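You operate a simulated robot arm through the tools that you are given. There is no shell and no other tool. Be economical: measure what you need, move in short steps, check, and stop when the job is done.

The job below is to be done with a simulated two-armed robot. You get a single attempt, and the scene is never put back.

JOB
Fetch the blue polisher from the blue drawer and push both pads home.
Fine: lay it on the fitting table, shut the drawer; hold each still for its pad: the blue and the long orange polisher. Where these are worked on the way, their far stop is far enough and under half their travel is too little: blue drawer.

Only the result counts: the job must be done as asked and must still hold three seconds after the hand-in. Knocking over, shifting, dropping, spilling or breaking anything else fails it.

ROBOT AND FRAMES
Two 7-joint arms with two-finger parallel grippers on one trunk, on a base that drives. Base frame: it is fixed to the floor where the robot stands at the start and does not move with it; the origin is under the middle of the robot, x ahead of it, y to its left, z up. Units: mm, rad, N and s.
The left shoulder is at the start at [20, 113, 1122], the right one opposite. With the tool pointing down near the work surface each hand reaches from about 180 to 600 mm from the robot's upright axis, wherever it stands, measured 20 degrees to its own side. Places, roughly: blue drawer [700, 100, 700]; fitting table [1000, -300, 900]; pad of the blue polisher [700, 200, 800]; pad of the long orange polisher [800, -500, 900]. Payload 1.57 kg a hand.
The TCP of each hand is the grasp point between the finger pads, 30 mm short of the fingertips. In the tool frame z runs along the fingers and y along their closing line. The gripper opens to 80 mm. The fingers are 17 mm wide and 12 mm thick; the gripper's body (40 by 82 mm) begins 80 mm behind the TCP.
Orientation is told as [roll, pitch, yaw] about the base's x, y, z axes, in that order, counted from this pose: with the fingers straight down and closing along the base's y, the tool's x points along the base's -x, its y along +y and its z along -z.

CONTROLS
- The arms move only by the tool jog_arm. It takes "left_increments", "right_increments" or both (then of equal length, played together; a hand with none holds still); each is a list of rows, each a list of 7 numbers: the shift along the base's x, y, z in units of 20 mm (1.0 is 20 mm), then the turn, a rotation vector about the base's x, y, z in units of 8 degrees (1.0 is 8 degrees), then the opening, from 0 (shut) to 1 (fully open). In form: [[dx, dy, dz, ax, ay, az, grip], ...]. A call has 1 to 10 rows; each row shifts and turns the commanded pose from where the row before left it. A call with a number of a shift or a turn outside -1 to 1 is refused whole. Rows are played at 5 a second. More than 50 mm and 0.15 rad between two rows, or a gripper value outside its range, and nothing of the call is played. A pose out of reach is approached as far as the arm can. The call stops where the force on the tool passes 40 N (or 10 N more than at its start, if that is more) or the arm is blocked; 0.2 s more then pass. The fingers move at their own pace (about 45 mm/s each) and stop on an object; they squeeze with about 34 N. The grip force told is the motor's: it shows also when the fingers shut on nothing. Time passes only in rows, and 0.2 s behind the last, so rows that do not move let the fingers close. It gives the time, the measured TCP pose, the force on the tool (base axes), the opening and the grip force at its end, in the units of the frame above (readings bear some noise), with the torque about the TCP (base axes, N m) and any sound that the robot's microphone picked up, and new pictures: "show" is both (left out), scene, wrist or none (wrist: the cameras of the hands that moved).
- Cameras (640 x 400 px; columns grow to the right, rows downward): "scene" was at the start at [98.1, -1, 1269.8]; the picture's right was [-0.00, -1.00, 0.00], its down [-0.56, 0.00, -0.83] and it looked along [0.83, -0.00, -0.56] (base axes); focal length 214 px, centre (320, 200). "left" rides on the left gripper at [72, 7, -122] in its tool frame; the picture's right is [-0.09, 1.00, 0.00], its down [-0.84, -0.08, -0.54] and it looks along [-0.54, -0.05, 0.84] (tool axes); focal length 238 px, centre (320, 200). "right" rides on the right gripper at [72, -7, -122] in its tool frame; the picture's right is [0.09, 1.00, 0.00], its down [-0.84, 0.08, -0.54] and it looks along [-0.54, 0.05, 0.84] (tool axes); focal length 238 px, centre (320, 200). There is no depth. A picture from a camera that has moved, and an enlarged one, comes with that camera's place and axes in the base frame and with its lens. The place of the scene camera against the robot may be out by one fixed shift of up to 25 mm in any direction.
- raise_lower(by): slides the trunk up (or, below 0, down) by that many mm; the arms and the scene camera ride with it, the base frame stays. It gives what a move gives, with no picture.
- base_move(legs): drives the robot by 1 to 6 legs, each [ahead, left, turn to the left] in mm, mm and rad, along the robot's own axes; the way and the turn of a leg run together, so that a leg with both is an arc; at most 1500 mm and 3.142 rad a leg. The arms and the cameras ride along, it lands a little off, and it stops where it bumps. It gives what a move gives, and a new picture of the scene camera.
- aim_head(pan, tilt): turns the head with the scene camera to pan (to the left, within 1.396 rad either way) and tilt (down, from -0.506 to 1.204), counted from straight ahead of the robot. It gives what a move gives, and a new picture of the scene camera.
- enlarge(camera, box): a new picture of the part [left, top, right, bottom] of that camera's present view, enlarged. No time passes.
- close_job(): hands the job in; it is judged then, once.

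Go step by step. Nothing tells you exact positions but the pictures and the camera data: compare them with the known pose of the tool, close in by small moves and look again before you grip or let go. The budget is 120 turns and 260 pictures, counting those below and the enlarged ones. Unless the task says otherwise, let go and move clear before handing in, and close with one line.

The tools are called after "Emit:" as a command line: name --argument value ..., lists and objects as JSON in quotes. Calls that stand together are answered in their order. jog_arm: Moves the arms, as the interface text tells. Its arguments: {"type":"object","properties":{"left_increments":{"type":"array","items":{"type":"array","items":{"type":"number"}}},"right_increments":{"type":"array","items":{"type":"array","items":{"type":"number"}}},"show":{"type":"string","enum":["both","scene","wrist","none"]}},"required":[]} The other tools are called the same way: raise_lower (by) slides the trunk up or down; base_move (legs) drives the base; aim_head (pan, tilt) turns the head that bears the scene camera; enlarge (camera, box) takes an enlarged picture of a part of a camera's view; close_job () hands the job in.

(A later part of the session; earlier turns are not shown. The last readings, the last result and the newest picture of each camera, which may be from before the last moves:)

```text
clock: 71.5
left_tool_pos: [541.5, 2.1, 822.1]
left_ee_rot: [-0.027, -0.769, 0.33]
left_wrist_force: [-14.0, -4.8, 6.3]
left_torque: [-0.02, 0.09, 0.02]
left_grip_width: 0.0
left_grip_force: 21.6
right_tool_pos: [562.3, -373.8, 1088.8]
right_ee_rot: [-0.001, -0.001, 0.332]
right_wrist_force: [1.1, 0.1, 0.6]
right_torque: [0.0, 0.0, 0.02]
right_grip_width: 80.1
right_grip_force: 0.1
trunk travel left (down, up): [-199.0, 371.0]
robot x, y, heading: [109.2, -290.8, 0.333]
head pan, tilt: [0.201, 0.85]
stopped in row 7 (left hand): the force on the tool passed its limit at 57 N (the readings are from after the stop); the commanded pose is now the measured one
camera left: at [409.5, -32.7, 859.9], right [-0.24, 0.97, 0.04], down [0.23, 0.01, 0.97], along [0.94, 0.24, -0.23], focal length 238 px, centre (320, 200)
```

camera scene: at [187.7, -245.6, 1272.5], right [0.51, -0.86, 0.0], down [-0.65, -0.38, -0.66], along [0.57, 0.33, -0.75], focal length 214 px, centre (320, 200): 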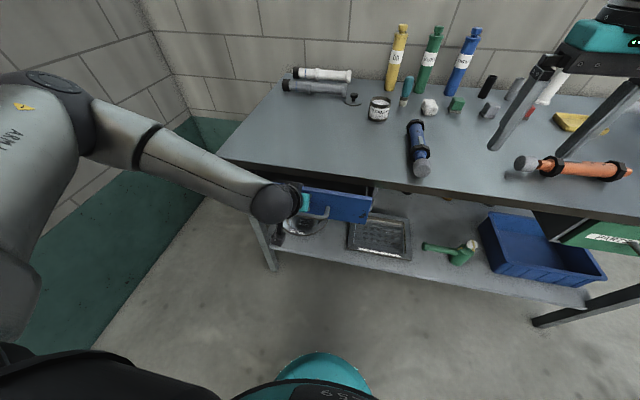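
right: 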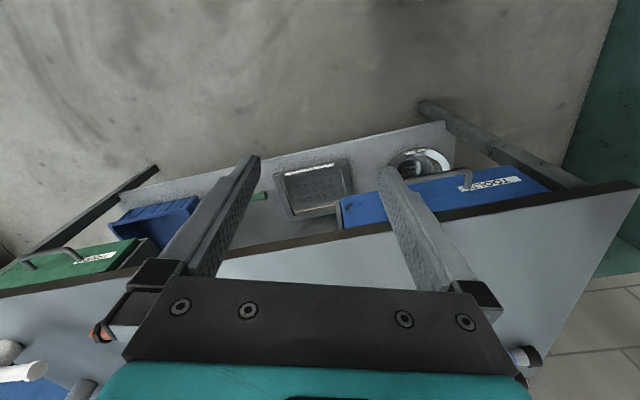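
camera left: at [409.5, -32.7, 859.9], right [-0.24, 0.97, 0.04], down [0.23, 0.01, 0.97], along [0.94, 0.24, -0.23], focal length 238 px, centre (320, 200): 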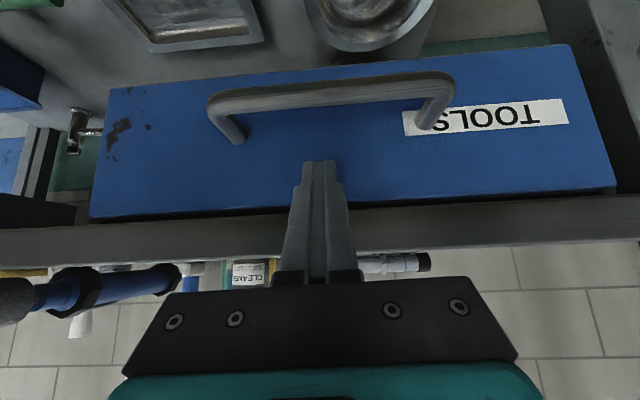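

The drawer is home (hard stop at 57 N). Withdraw, raise the left hand and straighten it.

Emit:
base_move --legs '[[-120, 0, 0]]'

Emit:
jog_arm --left_increments '[[0, 0, 1, 0, 0, 0, 0.7], [0, 0, 1, 0, 0, 0, 0.7], [0, 0, 1, -0.317, 0.948, 0, 0.7], [0, 0, 1, -0.317, 0.948, 0, 0.7], [0, 0, 1, -0.317, 0.948, 0, 0.7], [0, 0, 1, -0.317, 0.948, 0, 0.7], [0, 0, 1, -0.317, 0.948, 0, 0.7], [0, 0, 1, -0.15, 0.45, 0, 0.7], [0, 0, 0.5, 0, 0, 0, 0.7]]' --show "both"

```text
clock: 72.7
left_tool_pos: [432.7, -34.6, 823.1]
left_ee_rot: [-0.025, -0.772, 0.329]
left_wrist_force: [0.1, -0.6, 0.1]
left_torque: [0.03, 0.0, 0.01]
left_grip_width: 0.0
left_grip_force: 21.2
right_tool_pos: [451.8, -411.3, 1088.6]
right_ee_rot: [-0.001, 0.0, 0.333]
right_wrist_force: [-0.2, -0.2, 0.6]
right_torque: [-0.02, -0.01, -0.01]
right_grip_width: 80.1
right_grip_force: 0.1
trunk travel left (down, up): [-199.0, 371.0]
robot x, y, heading: [-3.0, -325.6, 0.337]
head pan, tilt: [0.201, 0.85]
camera scene: at [74.7, -284.3, 1272.6], right [0.51, -0.86, 0.0], down [-0.65, -0.38, -0.66], along [0.57, 0.34, -0.75], focal length 214 px, centre (320, 200)
```

scene: 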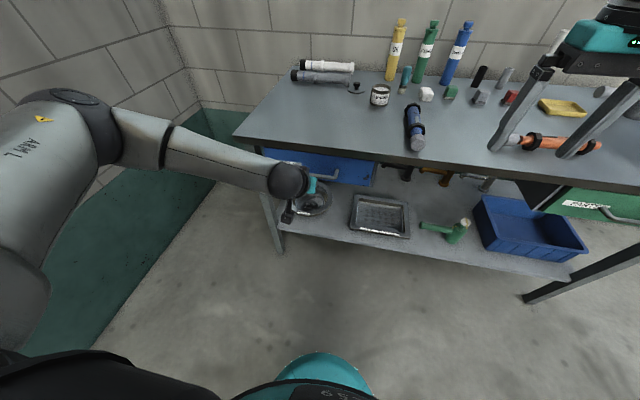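

```text
clock: 74.7
left_tool_pos: [434.4, -33.2, 993.0]
left_ee_rot: [-0.02, -0.007, 0.329]
left_wrist_force: [-0.8, -0.8, 0.3]
left_torque: [0.0, -0.03, 0.02]
left_grip_width: 55.9
left_grip_force: 0.0
right_tool_pos: [453.3, -411.6, 1088.0]
right_ee_rot: [0.0, -0.001, 0.331]
right_wrist_force: [0.2, -0.3, 0.2]
right_torque: [-0.04, -0.01, -0.03]
right_grip_width: 80.0
right_grip_force: 0.1
trunk travel left (down, up): [-199.0, 371.0]
robot x, y, heading: [-1.5, -325.3, 0.333]
head pan, tilt: [0.201, 0.85]
camera scene: at [75.3, -284.1, 1272.5], right [0.51, -0.86, 0.0], down [-0.65, -0.38, -0.66], along [0.57, 0.34, -0.75], focal length 214 px, centre (320, 200)
camera left: at [362.0, -48.1, 1115.2], right [-0.23, 0.97, -0.02], down [0.81, 0.21, 0.55], along [0.54, 0.11, -0.84], focal length 238 px, centre (320, 200)
```

scene: 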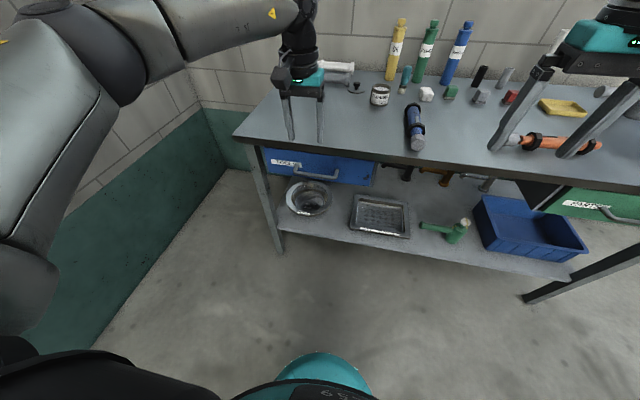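
left: 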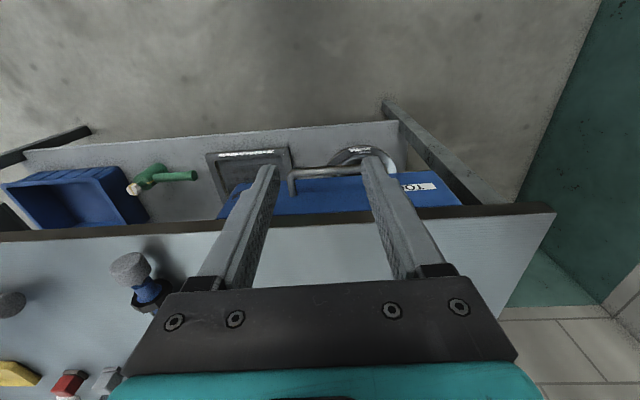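

Now move to stand centred before the blue polisher.

Emit:
base_move --legs '[[0, -154, -0.006], [290, 0, 0]]'

Emit:
aim_head --pan 0.0 --tilt 0.85

```text
clock: 77.7
left_tool_pos: [759.4, -88.7, 993.2]
left_ee_rot: [-0.023, -0.008, 0.316]
left_wrist_force: [-0.4, 0.5, -0.7]
left_torque: [0.03, 0.03, 0.01]
left_grip_width: 55.9
left_grip_force: 0.1
right_tool_pos: [775.2, -466.8, 1087.7]
right_ee_rot: [0.0, 0.0, 0.323]
right_wrist_force: [-0.5, 0.0, -0.2]
right_torque: [0.0, 0.04, 0.04]
right_grip_width: 79.9
right_grip_force: 0.0
trunk travel left (down, up): [-199.0, 371.0]
robot x, y, heading: [323.2, -379.4, 0.319]
head pan, tilt: [0.201, 0.85]
camera scene: at [398.2, -336.2, 1272.5], right [0.5, -0.87, 0.0], down [-0.65, -0.38, -0.66], along [0.57, 0.33, -0.75], focal length 214 px, centre (320, 200)
```

scene: 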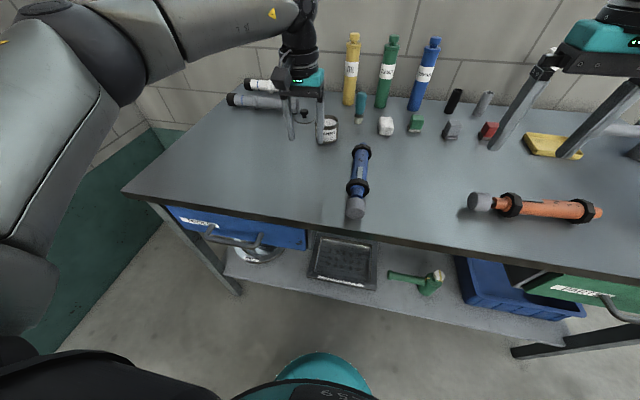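

```text
clock: 78.4
left_tool_pos: [758.0, -90.5, 992.9]
left_ee_rot: [-0.02, -0.008, 0.319]
left_wrist_force: [-0.8, 1.4, -0.2]
left_torque: [-0.03, 0.02, -0.03]
left_grip_width: 56.4
left_grip_force: 0.1
right_tool_pos: [773.6, -466.7, 1089.4]
right_ee_rot: [-0.001, 0.0, 0.323]
right_wrist_force: [0.2, -0.1, 0.4]
right_torque: [0.03, 0.0, 0.04]
right_grip_width: 80.1
right_grip_force: 0.1
trunk travel left (down, up): [-199.0, 371.0]
robot x, y, heading: [321.0, -377.8, 0.317]
head pan, tilt: [0.0, 0.85]
camera scene: at [404.2, -350.6, 1272.5], right [0.32, -0.95, 0.0], down [-0.71, -0.24, -0.66], along [0.63, 0.21, -0.75], focal length 214 px, centre (320, 200)
```

scene: 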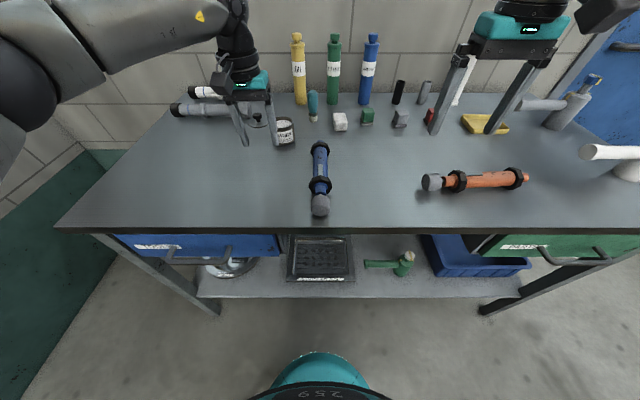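

Robot is centred on the blue polisher. Bring the left hand over its body, leaning slightly left, and view.

Emit:
jog_arm --left_increments '[[0.5, -0.98, 0, -0.4, -0.13, 0.0, 0.65], [0.5, -0.98, 0, -0.4, -0.13, 0.03, 0.65], [0.5, -0.98, 0, -0.4, -0.13, 0.03, 0.65], [0.5, -0.98, 0, 0, 0, 0, 0.65], [0.5, -0.98, 0, 0, 0, 0, 0.65]]' --show "wrist"

```text
clock: 79.6
left_tool_pos: [807.9, -186.9, 995.5]
left_ee_rot: [-0.197, -0.007, 0.328]
left_wrist_force: [0.3, 1.0, -0.8]
left_torque: [-0.02, -0.02, -0.05]
left_grip_width: 51.9
left_grip_force: 0.0
right_tool_pos: [775.6, -467.6, 1088.5]
right_ee_rot: [0.001, 0.0, 0.323]
right_wrist_force: [-0.5, -0.3, 1.3]
right_torque: [-0.01, 0.0, -0.01]
right_grip_width: 79.9
right_grip_force: 0.1
trunk travel left (down, up): [-199.0, 371.0]
robot x, y, heading: [322.0, -374.4, 0.326]
head pan, tilt: [0.0, 0.85]
camera left: at [730.0, -181.6, 1112.2], right [-0.23, 0.95, -0.19], down [0.78, 0.3, 0.55], along [0.59, -0.03, -0.81], focal length 238 px, centre (320, 200)
```

left: 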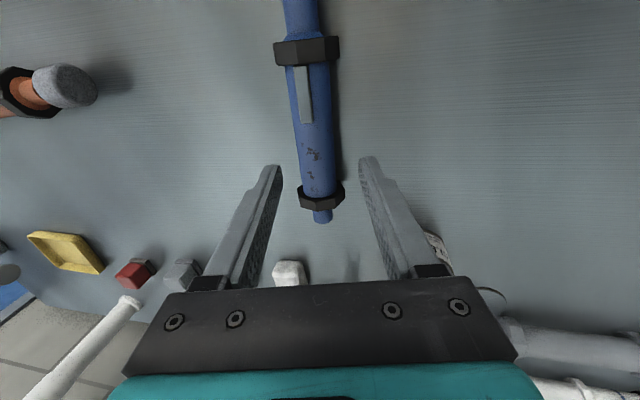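

Emit:
jog_arm --left_increments '[[0.08, -0.24, -0.94, 0, 0, 0, 0.65], [0.08, -0.24, -0.94, 0, 0, 0, 0.65], [0.08, -0.24, -0.94, 0, 0, 0, 0.65], [0.08, -0.24, -0.94, 0, 0, 0, 0.65]]' --show "wrist"

```text
clock: 80.6
left_tool_pos: [814.7, -206.4, 916.7]
left_ee_rot: [-0.197, -0.006, 0.329]
left_wrist_force: [-1.0, -0.9, -0.3]
left_torque: [-0.05, 0.02, 0.0]
left_grip_width: 52.2
left_grip_force: 0.1
right_tool_pos: [774.8, -466.7, 1087.2]
right_ee_rot: [0.0, -0.001, 0.324]
right_wrist_force: [-0.4, -0.6, 0.5]
right_torque: [-0.02, 0.01, 0.01]
right_grip_width: 80.0
right_grip_force: 0.0
trunk travel left (down, up): [-199.0, 371.0]
robot x, y, heading: [318.8, -381.6, 0.32]
head pan, tilt: [0.0, 0.85]
camera left: at [735.7, -201.3, 1035.1], right [-0.23, 0.95, -0.19], down [0.78, 0.3, 0.55], along [0.59, -0.03, -0.81], focal length 238 px, centre (320, 200)
```

left: 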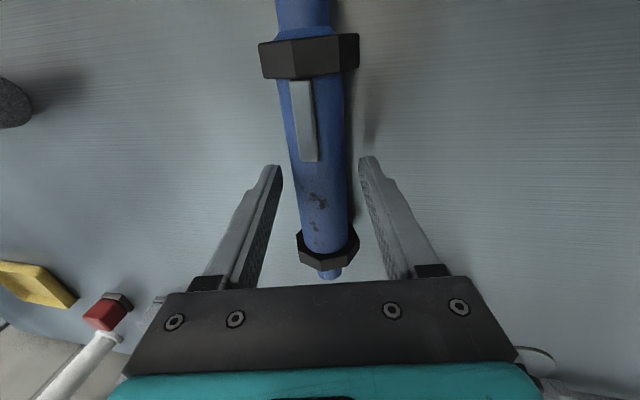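

Centred well; down the rest and close on the body.

Emit:
jog_arm --left_increments '[[0.05, -0.15, -0.7, 0, 0, 0, 0.65], [0, 0, 0, 0, 0, 0, 0.4], [0, 0, 0, 0, 0, 0, 0.2], [0, 0, 0, 0, 0, 0, 0.1], [0, 0, 0, 0, 0, 0, 0.1]]' --show "wrist"

```text
clock: 81.8
left_tool_pos: [814.8, -210.2, 905.5]
left_ee_rot: [-0.197, -0.007, 0.328]
left_wrist_force: [0.0, 0.6, -0.2]
left_torque: [0.07, -0.23, 0.04]
left_grip_width: 37.0
left_grip_force: 34.1
right_tool_pos: [774.8, -467.2, 1087.4]
right_ee_rot: [0.002, 0.0, 0.323]
right_wrist_force: [0.3, 0.1, -0.2]
right_torque: [-0.01, 0.03, 0.03]
right_grip_width: 79.9
right_grip_force: 0.0
trunk travel left (down, up): [-199.0, 371.0]
robot x, y, heading: [322.6, -379.4, 0.326]
head pan, tilt: [0.0, 0.85]
camera left: at [735.4, -204.9, 1021.6], right [-0.23, 0.95, -0.19], down [0.78, 0.3, 0.55], along [0.59, -0.03, -0.81], focal length 238 px, centre (320, 200)
```

left: 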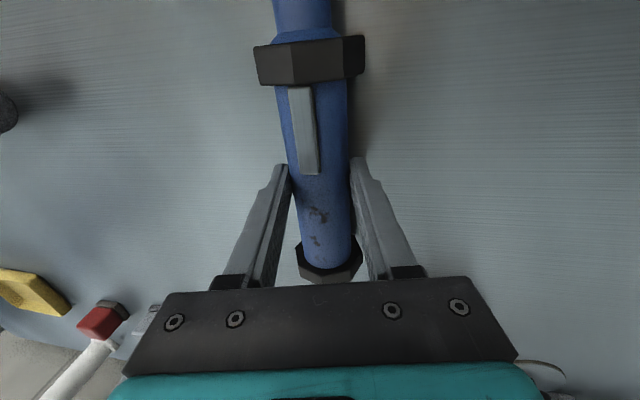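

Blue body held. Now the right hand: close it, lean it right and bring it in front of the pad.

Emit:
jog_arm --right_increments '[[-0.95, -0.1, 0, 0.948, 0.317, 0, 0], [-0.95, -0.1, 0, 0.948, 0.317, 0, 0], [-0.95, -0.1, 0, 0.948, 0.317, 0, 0], [-0.95, 0.1, 0, 0.948, 0.317, 0, 0], [-0.95, 0.2, -0.5, 0.47, 0.16, 0, 0], [-0.95, 0.4, -0.8, 0, 0, 0, 0], [-0.5, 0.5, -0.8, 0, 0, 0, 0], [0, 0.5, -0.8, 0, 0, 0, 0]]' --show "both"

```text
clock: 83.6
left_tool_pos: [813.8, -210.2, 903.8]
left_ee_rot: [-0.196, -0.01, 0.328]
left_wrist_force: [1.0, -0.1, 0.0]
left_torque: [0.13, -0.04, 0.04]
left_grip_width: 36.9
left_grip_force: 33.8
right_tool_pos: [650.8, -437.5, 1029.7]
right_ee_rot: [0.629, 0.0, 0.323]
right_wrist_force: [-0.3, -1.2, 0.1]
right_torque: [0.02, -0.01, 0.02]
right_grip_width: 0.0
right_grip_force: 21.3
trunk travel left (down, up): [-199.0, 371.0]
robot x, y, heading: [325.6, -376.4, 0.321]
head pan, tilt: [0.0, 0.85]
camera scene: at [404.1, -350.7, 1272.5], right [0.32, -0.95, 0.0], down [-0.71, -0.24, -0.66], along [0.63, 0.21, -0.75], focal length 214 px, centre (320, 200)
camera right: at [606.6, -534.3, 1124.0], right [-0.34, 0.74, 0.58], down [0.87, 0.02, 0.48], along [0.34, 0.68, -0.65], focal length 238 px, centre (320, 200)
```

scene: 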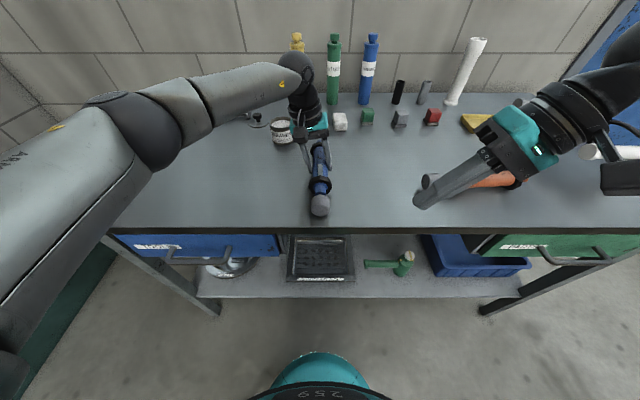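
right: 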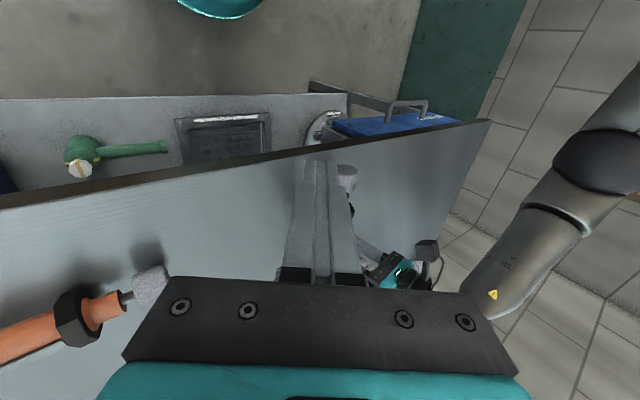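

Emit:
jog_arm --right_increments '[[-0.3, 0.9, -0.8, 0, 0, 0, 0], [-0.2, 0.95, -0.8, 0, 0, 0, 0], [0, 0.97, -0.8, 0, 0, 0, 0], [0, 0.97, -0.8, 0, 0, 0, 0], [0, 0.97, -0.8, 0, 0, 0, 0], [0, 0.97, -0.8, 0, 0, 0, 0], [0, 0.97, -0.8, 0, 0, 0, 0]]' --show "both"

Emit:
enlarge --camera "scene" --box '[260, 130, 420, 250]'

```text
clock: 85.2
left_tool_pos: [813.4, -210.5, 903.8]
left_ee_rot: [-0.198, -0.007, 0.328]
left_wrist_force: [-0.3, 1.0, 0.5]
left_torque: [0.07, 0.26, -0.04]
left_grip_width: 37.0
left_grip_force: 34.2
right_tool_pos: [640.6, -304.7, 918.1]
right_ee_rot: [0.626, 0.001, 0.321]
right_wrist_force: [0.1, -0.9, -0.3]
right_torque: [0.02, -0.03, -0.01]
right_grip_width: 0.0
right_grip_force: 21.1
trunk travel left (down, up): [-199.0, 371.0]
robot x, y, heading: [321.5, -376.5, 0.318]
head pan, tilt: [0.0, 0.85]
camera scene: at [404.1, -350.6, 1272.5], right [0.32, -0.95, 0.0], down [-0.71, -0.24, -0.66], along [0.63, 0.21, -0.75], focal length 214 px, centre (320, 200)
camera right: at [596.1, -401.0, 1013.0], right [-0.34, 0.74, 0.58], down [0.87, 0.02, 0.48], along [0.34, 0.68, -0.65], focal length 238 px, centre (320, 200)
```

scene: 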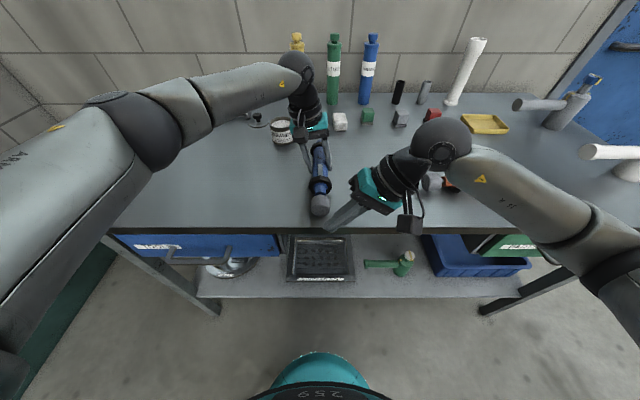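
right: 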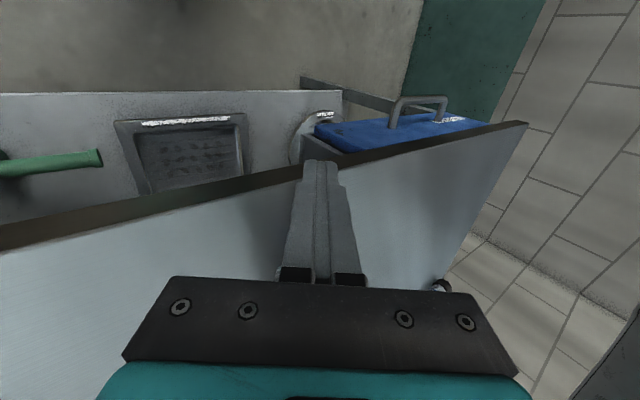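

```text
3.33 times, centred on (340, 190) of scene
camera zoom: at [404.1, -350.6, 1272.5], right [0.32, -0.95, 0.0], down [-0.71, -0.24, -0.66], along [0.63, 0.21, -0.75], focal length 715 px, centre (253, 233)
```

zoom: 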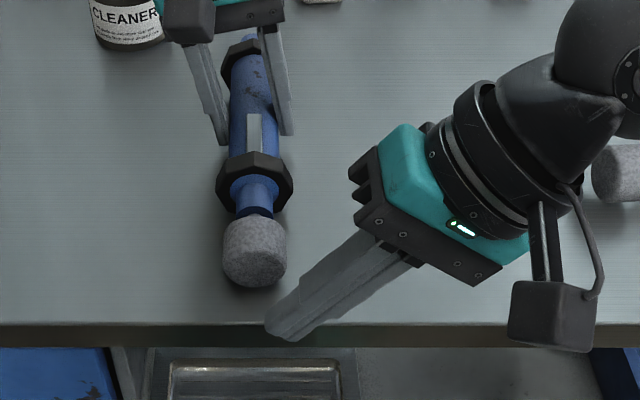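

Emit:
jog_arm --right_increments '[[-0.17, 0.52, -0.55, 0, 0, 0, 0], [-0.17, 0.52, -0.55, 0, 0, 0, 0], [0.38, 0.127, 0, 0, 0, 0, 0], [0.38, 0.127, 0, 0, 0, 0, 0], [0.38, 0.127, 0, 0, 0, 0, 0], [0.19, 0.063, 0, 0, 0, 0, 0], [0.19, 0.063, 0, 0, 0, 0, 0]]' --show "none"

Emit:
enlarge --camera "scene" --box '[260, 130, 420, 250]'

```text
clock: 86.8
left_tool_pos: [813.9, -211.0, 904.8]
left_ee_rot: [-0.197, -0.007, 0.328]
left_wrist_force: [-1.5, 1.1, 1.1]
left_torque: [0.09, 0.11, -0.03]
left_grip_width: 37.2
left_grip_force: 34.0
right_tool_pos: [663.7, -273.7, 897.3]
right_ee_rot: [0.629, 0.001, 0.324]
right_wrist_force: [-0.1, -0.2, 0.6]
right_torque: [0.03, 0.01, -0.02]
right_grip_width: 0.0
right_grip_force: 21.3
trunk travel left (down, up): [-199.0, 371.0]
robot x, y, heading: [320.8, -375.0, 0.319]
head pan, tilt: [0.0, 0.85]
```

```text
3.33 times, centred on (340, 190) of scene
camera zoom: at [404.1, -350.6, 1272.5], right [0.32, -0.95, 0.0], down [-0.71, -0.24, -0.66], along [0.63, 0.21, -0.75], focal length 715 px, centre (253, 233)
```

zoom: 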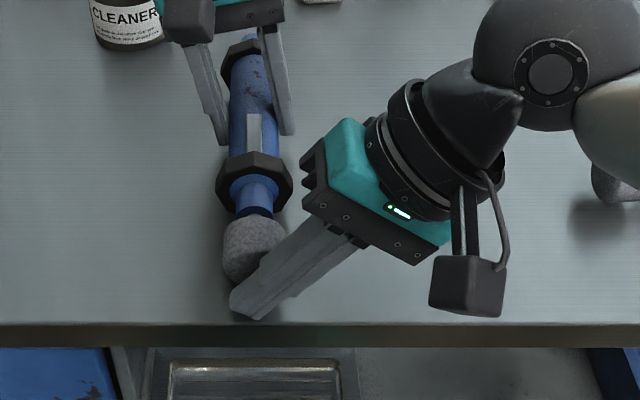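

Emit:
jog_arm --right_increments '[[0.19, 0.063, 0, 0, 0, 0, 0], [0.19, 0.063, 0, 0, 0, 0, 0], [0.19, 0.063, 0, 0, 0, 0, 0], [0.19, 0.063, 0, 0, 0, 0, 0], [0.19, 0.063, 0, 0, 0, 0, 0], [0.19, 0.063, 0, 0, 0, 0, 0]]' --show "none"

Emit:
enlarge --camera "scene" --box '[260, 130, 420, 250]'

```text
clock: 88.2
left_tool_pos: [814.8, -210.3, 903.5]
left_ee_rot: [-0.197, -0.012, 0.331]
left_wrist_force: [11.2, 1.7, -1.0]
left_torque: [0.04, -0.02, 0.31]
left_grip_width: 37.0
left_grip_force: 33.9
right_tool_pos: [688.4, -266.0, 895.9]
right_ee_rot: [0.629, 0.004, 0.328]
right_wrist_force: [-11.9, -0.9, 1.9]
right_torque: [0.01, 0.11, 0.12]
right_grip_width: 0.1
right_grip_force: 20.9
trunk travel left (down, up): [-199.0, 371.0]
robot x, y, heading: [317.6, -379.4, 0.319]
head pan, tilt: [0.0, 0.85]
```

```text
3.33 times, centred on (340, 190) of scene
camera zoom: at [404.1, -350.6, 1272.5], right [0.32, -0.95, 0.0], down [-0.71, -0.24, -0.66], along [0.63, 0.21, -0.75], focal length 715 px, centre (253, 233)
```

zoom: 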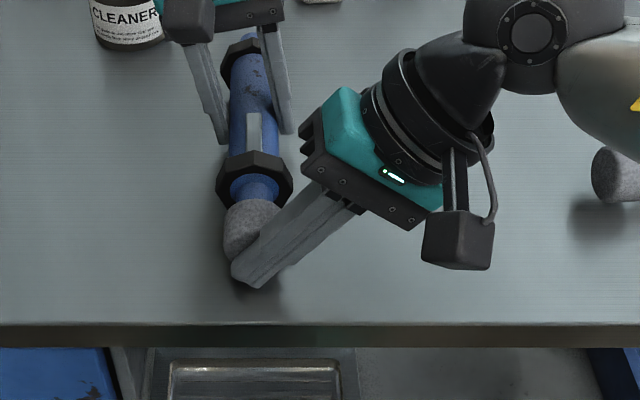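

The pad is sliding at about 12 N while the body stays put. Push on to the stop.

Emit:
jog_arm --right_increments '[[0.19, 0.063, 0, 0, 0, 0, 0], [0.19, 0.063, 0, 0, 0, 0, 0], [0.19, 0.063, 0, 0, 0, 0, 0], [0.19, 0.063, 0, 0, 0, 0, 0]]' --show "none"

Emit:
enlarge --camera "scene" --box '[260, 130, 420, 250]'

```text
clock: 89.2
left_tool_pos: [816.3, -209.4, 904.5]
left_ee_rot: [-0.197, -0.019, 0.33]
left_wrist_force: [26.1, 9.1, 0.2]
left_torque: [0.26, -0.32, 0.16]
left_grip_width: 37.2
left_grip_force: 33.9
right_tool_pos: [699.4, -261.2, 896.5]
right_ee_rot: [0.627, 0.01, 0.33]
right_wrist_force: [-28.1, -9.8, -1.5]
right_torque: [-0.14, 0.21, 0.3]
right_grip_width: 0.0
right_grip_force: 21.0
trunk travel left (down, up): [-199.0, 371.0]
robot x, y, heading: [322.4, -377.3, 0.327]
head pan, tilt: [0.0, 0.85]
```

```text
3.33 times, centred on (340, 190) of scene
camera zoom: at [403.9, -350.7, 1272.5], right [0.32, -0.95, 0.0], down [-0.71, -0.24, -0.66], along [0.63, 0.21, -0.75], focal length 715 px, centre (253, 233)
```

zoom: 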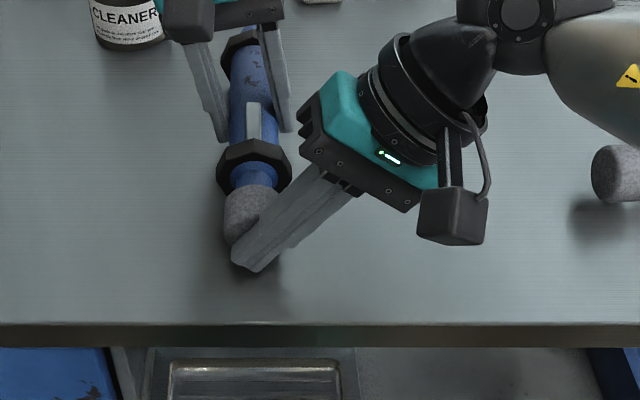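

Emit:
enlarge --camera "left" --box '[220, 0, 420, 125]'

Emit:
enlarge --camera "right" --box '[240, 100, 480, 300]'

Emit:
jog_arm --right_increments '[[0.1, 0.035, 0, 0, 0, 0, 0], [0.1, 0.035, 0, 0, 0, 0, 0]]' --show "none"

```text
3.20 times, centred on (320, 62) of left
camera zoom: at [736.1, -204.1, 1021.8], right [-0.23, 0.95, -0.19], down [0.77, 0.3, 0.56], along [0.59, -0.02, -0.8], focal length 763 px, centre (320, 640)
```

zoom: 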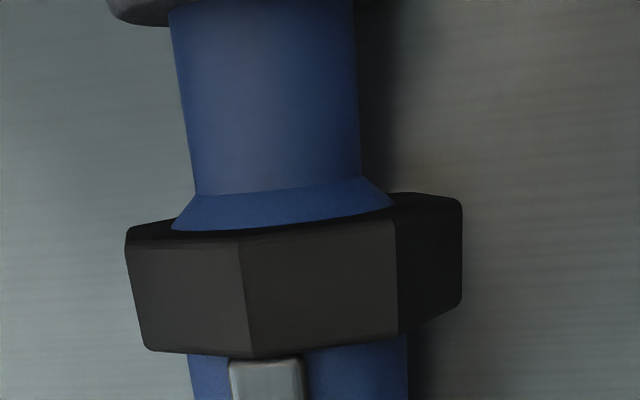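

```text
2.00 times, centred on (360, 200) of right
camera zoom: at [657.3, -358.6, 991.5], right [-0.34, 0.73, 0.59], down [0.88, 0.03, 0.48], along [0.33, 0.68, -0.66], focal length 477 px, centre (240, 200)
```

zoom: 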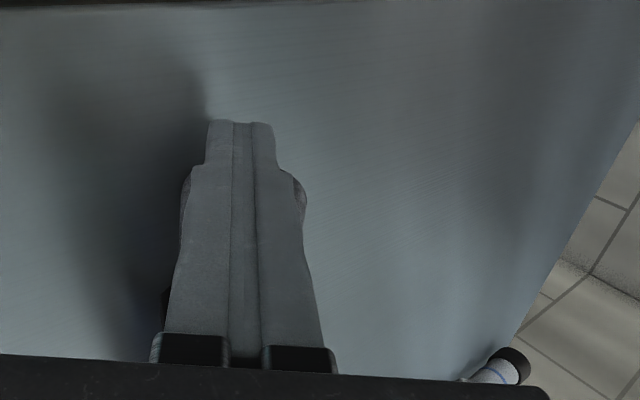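

```text
clock: 89.8
left_tool_pos: [815.7, -208.8, 904.3]
left_ee_rot: [-0.198, -0.017, 0.33]
left_wrist_force: [25.6, 11.1, 2.6]
left_torque: [0.26, -0.29, -0.01]
left_grip_width: 37.0
left_grip_force: 33.9
right_tool_pos: [702.9, -260.1, 897.0]
right_ee_rot: [0.627, 0.008, 0.328]
right_wrist_force: [-28.1, -12.0, 1.4]
right_torque: [-0.14, 0.26, 0.26]
right_grip_width: 0.0
right_grip_force: 21.3
trunk travel left (down, up): [-199.0, 371.0]
robot x, y, heading: [320.5, -377.2, 0.322]
head pan, tilt: [0.0, 0.85]
```

Force plateaus at about 28 N with the body beginning to creep in the grip; I'll back the right hand off and inspect the gap.

Emit:
jog_arm --right_increments '[[-0.95, -0.317, 0, 0, 0, 0, 0], [-0.95, -0.317, 0.3, 0, 0, 0, 0], [-0.5, -0.7, 0.8, 0, 0, 0, 0], [-0.2, -0.9, 0.8, 0, 0, 0, 0], [0, -0.9, 0.8, 0, 0, 0, 0], [0, -0.9, 0.8, 0, 0, 0, 0]]' --show "both"

Emit:
enlarge --camera "right" --box '[240, 100, 480, 300]'

Emit:
enlarge --camera "scene" --box '[280, 130, 380, 230]'

```text
clock: 91.2
left_tool_pos: [813.2, -212.2, 904.9]
left_ee_rot: [-0.196, -0.007, 0.327]
left_wrist_force: [-3.1, -5.1, 14.9]
left_torque: [-0.33, 0.82, 0.14]
left_grip_width: 37.4
left_grip_force: 33.9
right_tool_pos: [653.6, -340.2, 967.1]
right_ee_rot: [0.629, 0.0, 0.323]
right_wrist_force: [-0.5, -0.4, 0.0]
right_torque: [0.01, -0.02, 0.03]
right_grip_width: 0.0
right_grip_force: 21.5
trunk travel left (down, up): [-199.0, 371.0]
robot x, y, heading: [322.8, -381.2, 0.323]
head pan, tilt: [0.0, 0.85]
camera scene: at [403.1, -351.6, 1272.6], right [0.32, -0.95, 0.0], down [-0.71, -0.24, -0.66], along [0.63, 0.21, -0.75], focal length 214 px, centre (320, 200)
camera right: at [609.1, -437.6, 1061.6], right [-0.34, 0.73, 0.58], down [0.87, 0.02, 0.49], along [0.34, 0.68, -0.65], focal length 238 px, centre (320, 200)
```

scene: 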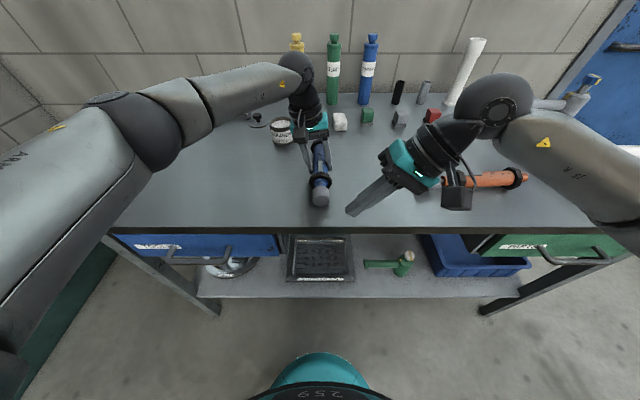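
right: 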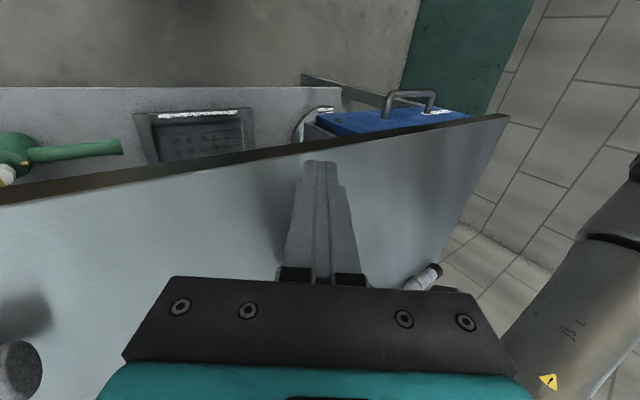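

```text
2.00 times, centred on (360, 200) of right
camera zoom: at [609.1, -437.6, 1061.6], right [-0.34, 0.73, 0.58], down [0.87, 0.02, 0.49], along [0.34, 0.68, -0.65], focal length 477 px, centre (240, 200)
```

zoom: 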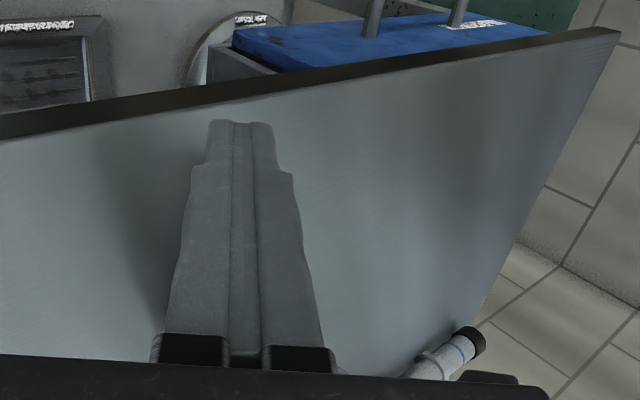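

```text
4.00 times, centred on (330, 180) of scene
camera zoom: at [403.1, -351.6, 1272.6], right [0.32, -0.95, 0.0], down [-0.71, -0.24, -0.66], along [0.63, 0.21, -0.75], focal length 858 px, centre (280, 280)
```

zoom: 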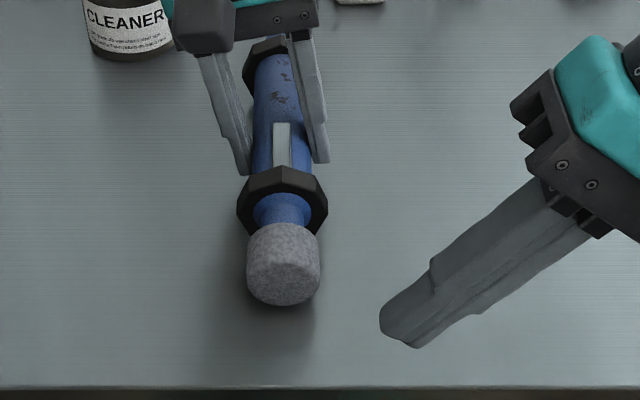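

Emit:
jog_arm --right_increments '[[0.9, -0.2, 0.5, 0, 0, 0, 0], [0.9, -0.2, 0.5, 0, 0, 0, 0], [0.9, 0.2, 0.5, 0, 0, 0, 0], [0.9, 0.3, 0, 0, 0, 0, 0], [0.9, 0.3, 0, 0, 0, 0, 0]]' --show "wrist"

Emit:
enlarge --camera "right" --box '[240, 60, 480, 210]'

```text
clock: 92.4
left_tool_pos: [813.5, -210.2, 903.5]
left_ee_rot: [-0.198, -0.009, 0.328]
left_wrist_force: [-0.6, -2.1, 6.3]
left_torque: [-0.17, 0.59, 0.03]
left_grip_width: 37.4
left_grip_force: 34.5
right_tool_pos: [744.0, -335.4, 995.3]
right_ee_rot: [0.628, 0.0, 0.322]
right_wrist_force: [0.5, 0.5, 0.1]
right_torque: [0.01, 0.01, 0.01]
right_grip_width: 0.0
right_grip_force: 21.0
trunk travel left (down, up): [-199.0, 371.0]
robot x, y, heading: [323.2, -377.6, 0.322]
head pan, tilt: [0.0, 0.85]
camera right: at [701.1, -431.2, 1090.0], right [-0.34, 0.74, 0.58], down [0.87, 0.02, 0.48], along [0.34, 0.68, -0.65], focal length 238 px, centre (320, 200)
```

right: 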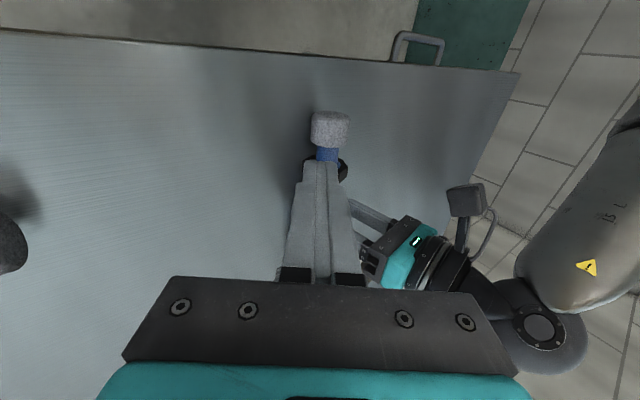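

```text
2.67 times, centred on (360, 135) of right
camera zoom: at [701.1, -431.2, 1090.0], right [-0.34, 0.74, 0.58], down [0.87, 0.02, 0.48], along [0.34, 0.68, -0.65], focal length 636 px, centre (213, 373)
```

zoom: 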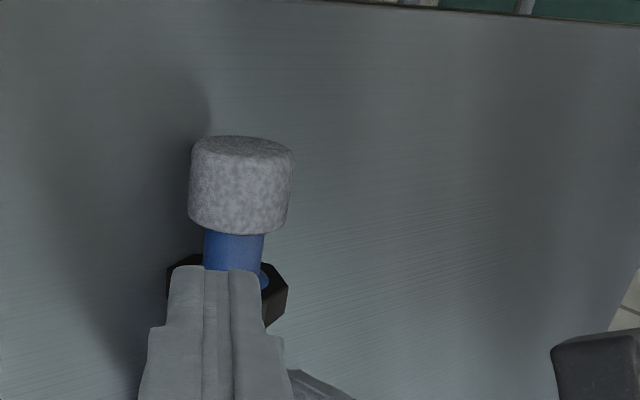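

The pad is flush against the nose: home. Release the blue polisher and lift the left hand.

Emit:
jog_arm --left_increments '[[0, 0, 0, 0, 0, 0, 0.6], [0, 0, 0, 0, 0, 0, 0.6], [-0.06, 0.18, 0.9, 0, 0, 0, 0.65], [-0.06, 0.18, 0.9, 0, 0, 0, 0.65], [-0.06, 0.18, 0.9, 0, 0, 0, 0.65], [-0.06, 0.18, 0.9, 0, 0, 0, 0.65], [-0.06, 0.18, 0.9, 0, 0, 0, 0.65], [0, 0, 0.9, 0, 0, 0, 0.65]]' --right_increments '[[0, 0, 0, 0, 0, 0, 0], [0, 0, 0, 0, 0, 0, 0], [0, 0, 0, 0, 0, 0, 0.6], [0, -0.8, 1, -0.948, -0.317, 0, 0.7], [0, -0.8, 1, -0.948, -0.317, 0, 0.7], [0, -0.8, 1, -0.948, -0.317, 0, 0.7], [0, -0.8, 0.5, -0.948, -0.317, 0, 0.7], [0, -0.8, 0.5, -0.47, -0.16, 0, 0.7]]' --show "both"

```text
clock: 94.2
left_tool_pos: [810.5, -193.9, 1013.6]
left_ee_rot: [-0.197, -0.008, 0.327]
left_wrist_force: [0.7, 0.0, -1.1]
left_torque: [0.01, 0.01, -0.03]
left_grip_width: 52.2
left_grip_force: 0.1
right_tool_pos: [743.3, -412.1, 1076.5]
right_ee_rot: [-0.002, 0.0, 0.322]
right_wrist_force: [-0.4, -0.5, 0.5]
right_torque: [-0.01, 0.02, 0.01]
right_grip_width: 55.8
right_grip_force: 0.0
trunk travel left (down, up): [-199.0, 371.0]
robot x, y, heading: [323.6, -374.3, 0.32]
head pan, tilt: [0.0, 0.85]
camera scene: at [404.0, -351.0, 1272.5], right [0.32, -0.95, 0.0], down [-0.71, -0.24, -0.66], along [0.63, 0.21, -0.75], focal length 214 px, centre (320, 200)
camera right: at [676.5, -442.7, 1197.4], right [-0.4, 0.92, 0.0], down [0.77, 0.34, 0.54], along [0.5, 0.22, -0.84], focal length 238 px, centre (320, 200)
camera left: at [731.8, -188.1, 1131.0], right [-0.23, 0.95, -0.19], down [0.78, 0.3, 0.55], along [0.59, -0.03, -0.81], focal length 238 px, centre (320, 200)
```

scene: 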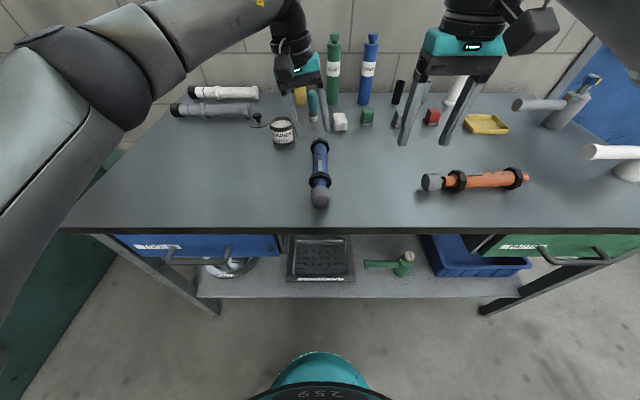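
right: 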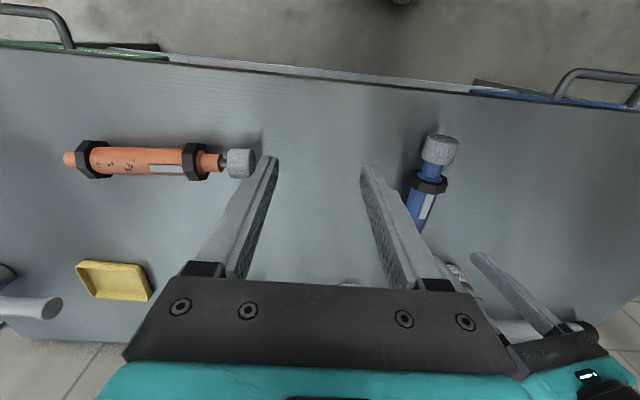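
left: 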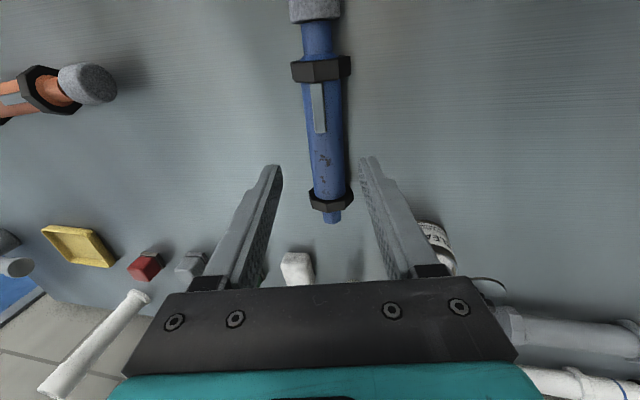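

Blue is done. Now shift right and turn a little left, so the right hand can grip the orange body and the left can push its pad.

Emit:
base_move --legs '[[0, -439, 0], [15, 0, 0.36]]'

Emit:
jog_arm --right_increments '[[0, 0, 0, 0, 0, 1, 0.65], [0, 0, 0, 0, 0, 1, 0.65], [0, 0, 0, 0, 0, 1, 0.65], [0, 0, 0, 0, 0, 1, 0.65], [0, 0, 0, 0, 0, 1, 0.65], [0, 0, 0, 0, 0, 1, 0.65], [0, 0, 0, 0, 0, 1, 0.65], [0, 0, 0, 0, 0, 1, 0.65], [0, 0, 0, 0, 0, 1, 0.65]]' --show "both"

```text
clock: 98.0
left_tool_pos: [870.4, -447.9, 1011.7]
left_ee_rot: [-0.197, -0.008, 0.674]
left_wrist_force: [0.1, -0.4, -0.1]
left_torque: [-0.02, 0.04, -0.02]
left_grip_width: 51.9
left_grip_force: 0.0
right_tool_pos: [880.0, -675.5, 1075.4]
right_ee_rot: [0.001, 0.001, 0.668]
right_wrist_force: [-0.4, -0.2, -0.1]
right_torque: [0.0, 0.02, 0.03]
right_grip_width: 56.2
right_grip_force: 0.1
trunk travel left (down, up): [-199.0, 371.0]
robot x, y, heading: [470.9, -788.5, 0.672]
head pan, tilt: [0.0, 0.85]
camera scene: at [540.4, -733.1, 1272.5], right [0.62, -0.79, 0.0], down [-0.59, -0.47, -0.66], along [0.52, 0.41, -0.75], focal length 214 px, centre (320, 200)
```

scene: 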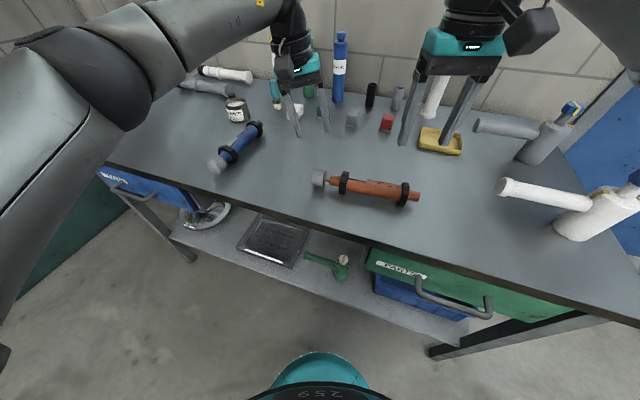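

```text
clock: 100.0
left_tool_pos: [870.0, -447.7, 1013.8]
left_ee_rot: [-0.197, -0.009, 0.674]
left_wrist_force: [0.2, 0.5, 1.2]
left_torque: [-0.01, 0.03, -0.01]
left_grip_width: 51.8
left_grip_force: 0.0
right_tool_pos: [801.4, -677.7, 1071.2]
right_ee_rot: [0.0, -0.001, 1.923]
right_wrist_force: [0.4, 0.5, -0.9]
right_torque: [0.0, 0.02, -0.02]
right_grip_width: 52.0
right_grip_force: 0.0
right hand out of reach, approached as far as the arm can: row 7, 8, 9
trunk travel left (down, up): [-199.0, 371.0]
robot x, y, heading: [470.0, -786.0, 0.666]
head pan, tilt: [0.0, 0.85]
camera scene: at [540.3, -733.2, 1272.5], right [0.62, -0.79, 0.0], down [-0.59, -0.47, -0.66], along [0.52, 0.41, -0.75], focal length 214 px, centre (320, 200)
camera right: at [833.8, -744.1, 1192.5], right [-0.9, -0.43, 0.0], down [-0.36, 0.76, 0.54], along [-0.23, 0.49, -0.84], focal length 238 px, centre (320, 200)
```

scene: 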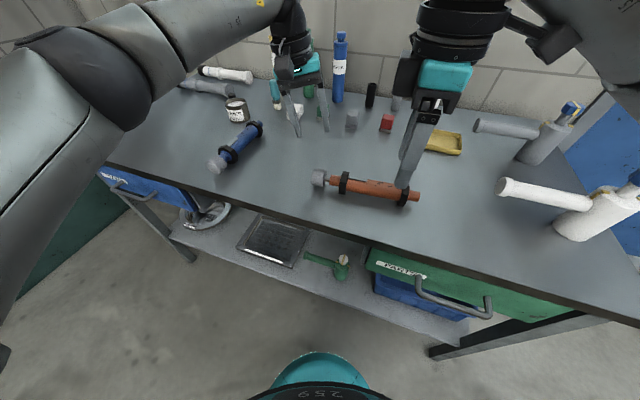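
right: 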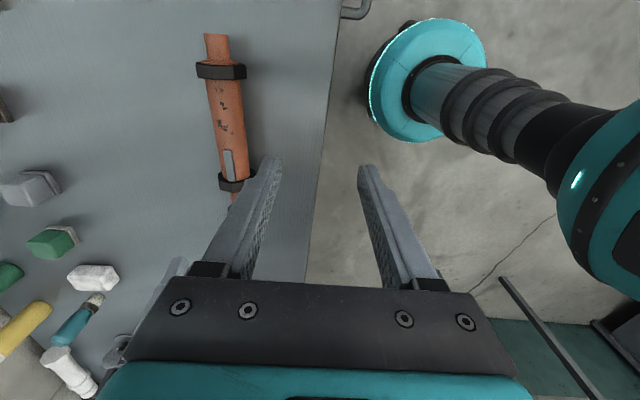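

Emit:
jog_arm --right_increments '[[0, 0, -1, 0.377, -0.926, 0, 0.65], [0, 0, -1, 0.377, -0.926, 0, 0.65], [0, 0, -1, 0.057, -0.139, 0.25, 0.65], [0.9, 0.6, -0.3, 0, 0, 0, 0.65], [0.9, 0.6, 0, 0, 0, 0, 0.65], [0.9, 0.6, 0, 0, 0, 0, 0.65], [0.7, 0.6, 0, 0, 0, 0, 0.65]]' --show "wrist"

```text
clock: 101.6
left_tool_pos: [869.9, -448.1, 1012.3]
left_ee_rot: [-0.198, -0.009, 0.673]
left_wrist_force: [0.8, -0.4, -0.4]
left_torque: [-0.01, 0.01, 0.0]
left_grip_width: 52.1
left_grip_force: 0.0
right_tool_pos: [832.5, -659.5, 1006.0]
right_ee_rot: [-0.3, -0.011, 1.959]
right_wrist_force: [0.0, 1.1, -0.2]
right_torque: [0.0, 0.02, -0.04]
right_grip_width: 51.9
right_grip_force: 0.0
right hand out of reach, approached as far as the arm can: row 5, 6, 7
trunk travel left (down, up): [-199.0, 371.0]
robot x, y, heading: [471.2, -785.6, 0.666]
head pan, tilt: [0.0, 0.85]
camera right: at [831.9, -738.5, 1123.8], right [-0.85, -0.44, -0.3], down [-0.53, 0.68, 0.5], along [-0.02, 0.58, -0.81], focal length 238 px, centre (320, 200)
```

right: 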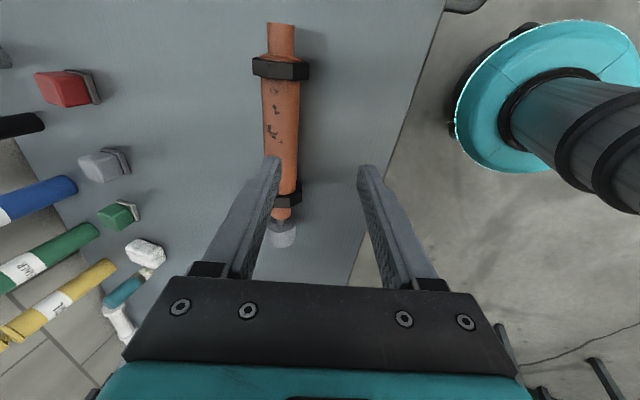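

Reach is better with the hand lower relative to the shoulder, so raise the trunk and lower the right hand.

Emit:
raise_lower --by 110

Emit:
jog_arm --right_increments '[[0, 0, -1, 0, 0, 0, 0.65], [0, 0, -1, 0, 0, 0, 0.65], [0, 0, -1, 0, 0, 0, 0.65], [0, 0, -1, 0, 0, 0, 0.65], [0, 0, -1, 0, 0, 0, 0.65], [0, 0, -1, 0, 0, 0, 0.65], [0.8, 0.6, -0.3, 0, 0, 0, 0.65], [0.8, 0.6, 0, 0, 0, 0, 0.65], [0.3, 0.4, 0, 0, 0, 0, 0.65]]' --show "wrist"

```text
clock: 103.0
left_tool_pos: [869.9, -448.1, 1122.9]
left_ee_rot: [-0.196, -0.007, 0.674]
left_wrist_force: [-0.4, 0.1, 0.4]
left_torque: [-0.04, 0.03, -0.01]
left_grip_width: 52.3
left_grip_force: 0.1
right_tool_pos: [831.8, -659.3, 1116.0]
right_ee_rot: [-0.298, -0.012, 1.96]
right_wrist_force: [-0.5, 1.5, 0.4]
right_torque: [0.0, -0.01, 0.01]
right_grip_width: 51.7
right_grip_force: 0.0
trunk travel left (down, up): [-309.0, 261.0]
robot x, y, heading: [469.0, -786.4, 0.671]
head pan, tilt: [0.0, 0.85]
```

```text
clock: 105.0
left_tool_pos: [869.8, -447.5, 1123.6]
left_ee_rot: [-0.197, -0.006, 0.675]
left_wrist_force: [0.6, -0.2, -0.5]
left_torque: [-0.01, 0.01, 0.04]
left_grip_width: 52.0
left_grip_force: 0.1
right_tool_pos: [867.3, -625.9, 991.9]
right_ee_rot: [-0.3, -0.011, 1.96]
right_wrist_force: [0.4, 0.6, -0.7]
right_torque: [0.02, 0.02, 0.05]
right_grip_width: 51.9
right_grip_force: 0.1
trunk travel left (down, up): [-309.0, 261.0]
robot x, y, heading: [472.8, -787.9, 0.671]
head pan, tilt: [0.0, 0.85]
camera right: at [868.7, -704.6, 1108.9], right [-0.85, -0.44, -0.29], down [-0.53, 0.68, 0.5], along [-0.02, 0.58, -0.81], focal length 238 px, centre (320, 200)
```

right: 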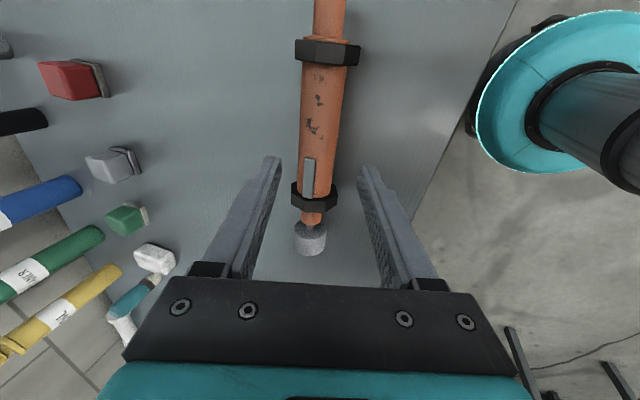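

Emit:
jog_arm --right_increments '[[0.28, 0.15, -0.95, 0, 0, 0, 0.65], [0.28, 0.15, -0.95, 0, 0, 0, 0.65], [0.28, 0.15, -0.95, 0, 0, 0, 0.65], [0.25, 0.13, -0.9, 0, 0, 0, 0.65]]' --show "wrist"

```text
clock: 106.0
left_tool_pos: [869.6, -447.1, 1122.9]
left_ee_rot: [-0.197, -0.007, 0.674]
left_wrist_force: [0.4, -0.1, -0.9]
left_torque: [-0.02, -0.04, 0.0]
left_grip_width: 52.0
left_grip_force: 0.0
right_tool_pos: [890.0, -614.4, 914.8]
right_ee_rot: [-0.3, -0.01, 1.959]
right_wrist_force: [-0.3, -0.6, 0.0]
right_torque: [0.01, 0.0, 0.0]
right_grip_width: 52.2
right_grip_force: 0.1
trunk travel left (down, up): [-309.0, 261.0]
robot x, y, heading: [471.3, -788.8, 0.668]
head pan, tilt: [0.0, 0.85]
camera right: at [890.8, -694.2, 1032.6], right [-0.85, -0.44, -0.3], down [-0.53, 0.68, 0.5], along [-0.02, 0.58, -0.81], focal length 238 px, centre (320, 200)
```

right: 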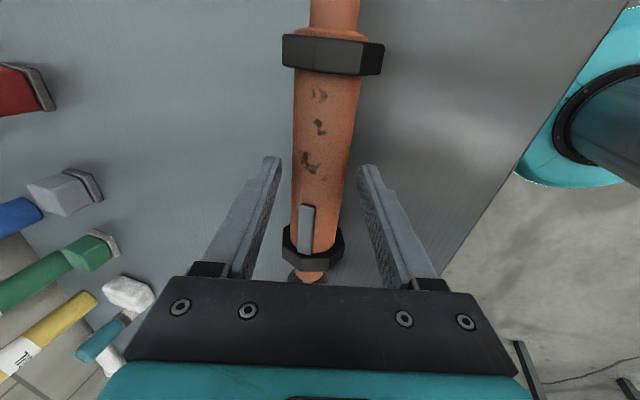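

Emit:
jog_arm --right_increments '[[0.17, 0.08, -0.6, 0, 0, 0, 0.65], [0, 0, 0, 0, 0, 0, 0.4], [0, 0, 0, 0, 0, 0, 0.2], [0, 0, 0, 0, 0, 0, 0], [0, 0, 0, 0, 0, 0, 0]]' --show "wrist"

```text
clock: 107.2
left_tool_pos: [869.3, -447.2, 1122.7]
left_ee_rot: [-0.195, -0.009, 0.673]
left_wrist_force: [0.2, 0.3, -1.1]
left_torque: [0.02, 0.0, 0.01]
left_grip_width: 51.6
left_grip_force: 0.0
right_tool_pos: [893.6, -613.2, 901.9]
right_ee_rot: [-0.301, -0.01, 1.96]
right_wrist_force: [1.3, 0.5, 0.7]
right_torque: [0.16, -0.02, -0.08]
right_grip_width: 37.3
right_grip_force: 34.3
trunk travel left (down, up): [-309.0, 261.0]
robot x, y, heading: [473.4, -784.2, 0.673]
head pan, tilt: [0.0, 0.85]
camera right: at [893.8, -692.5, 1020.6], right [-0.85, -0.44, -0.3], down [-0.53, 0.68, 0.5], along [-0.02, 0.58, -0.81], focal length 238 px, centre (320, 200)
```

right: 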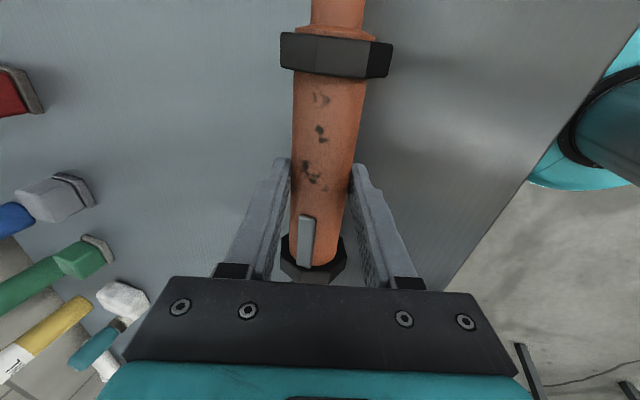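

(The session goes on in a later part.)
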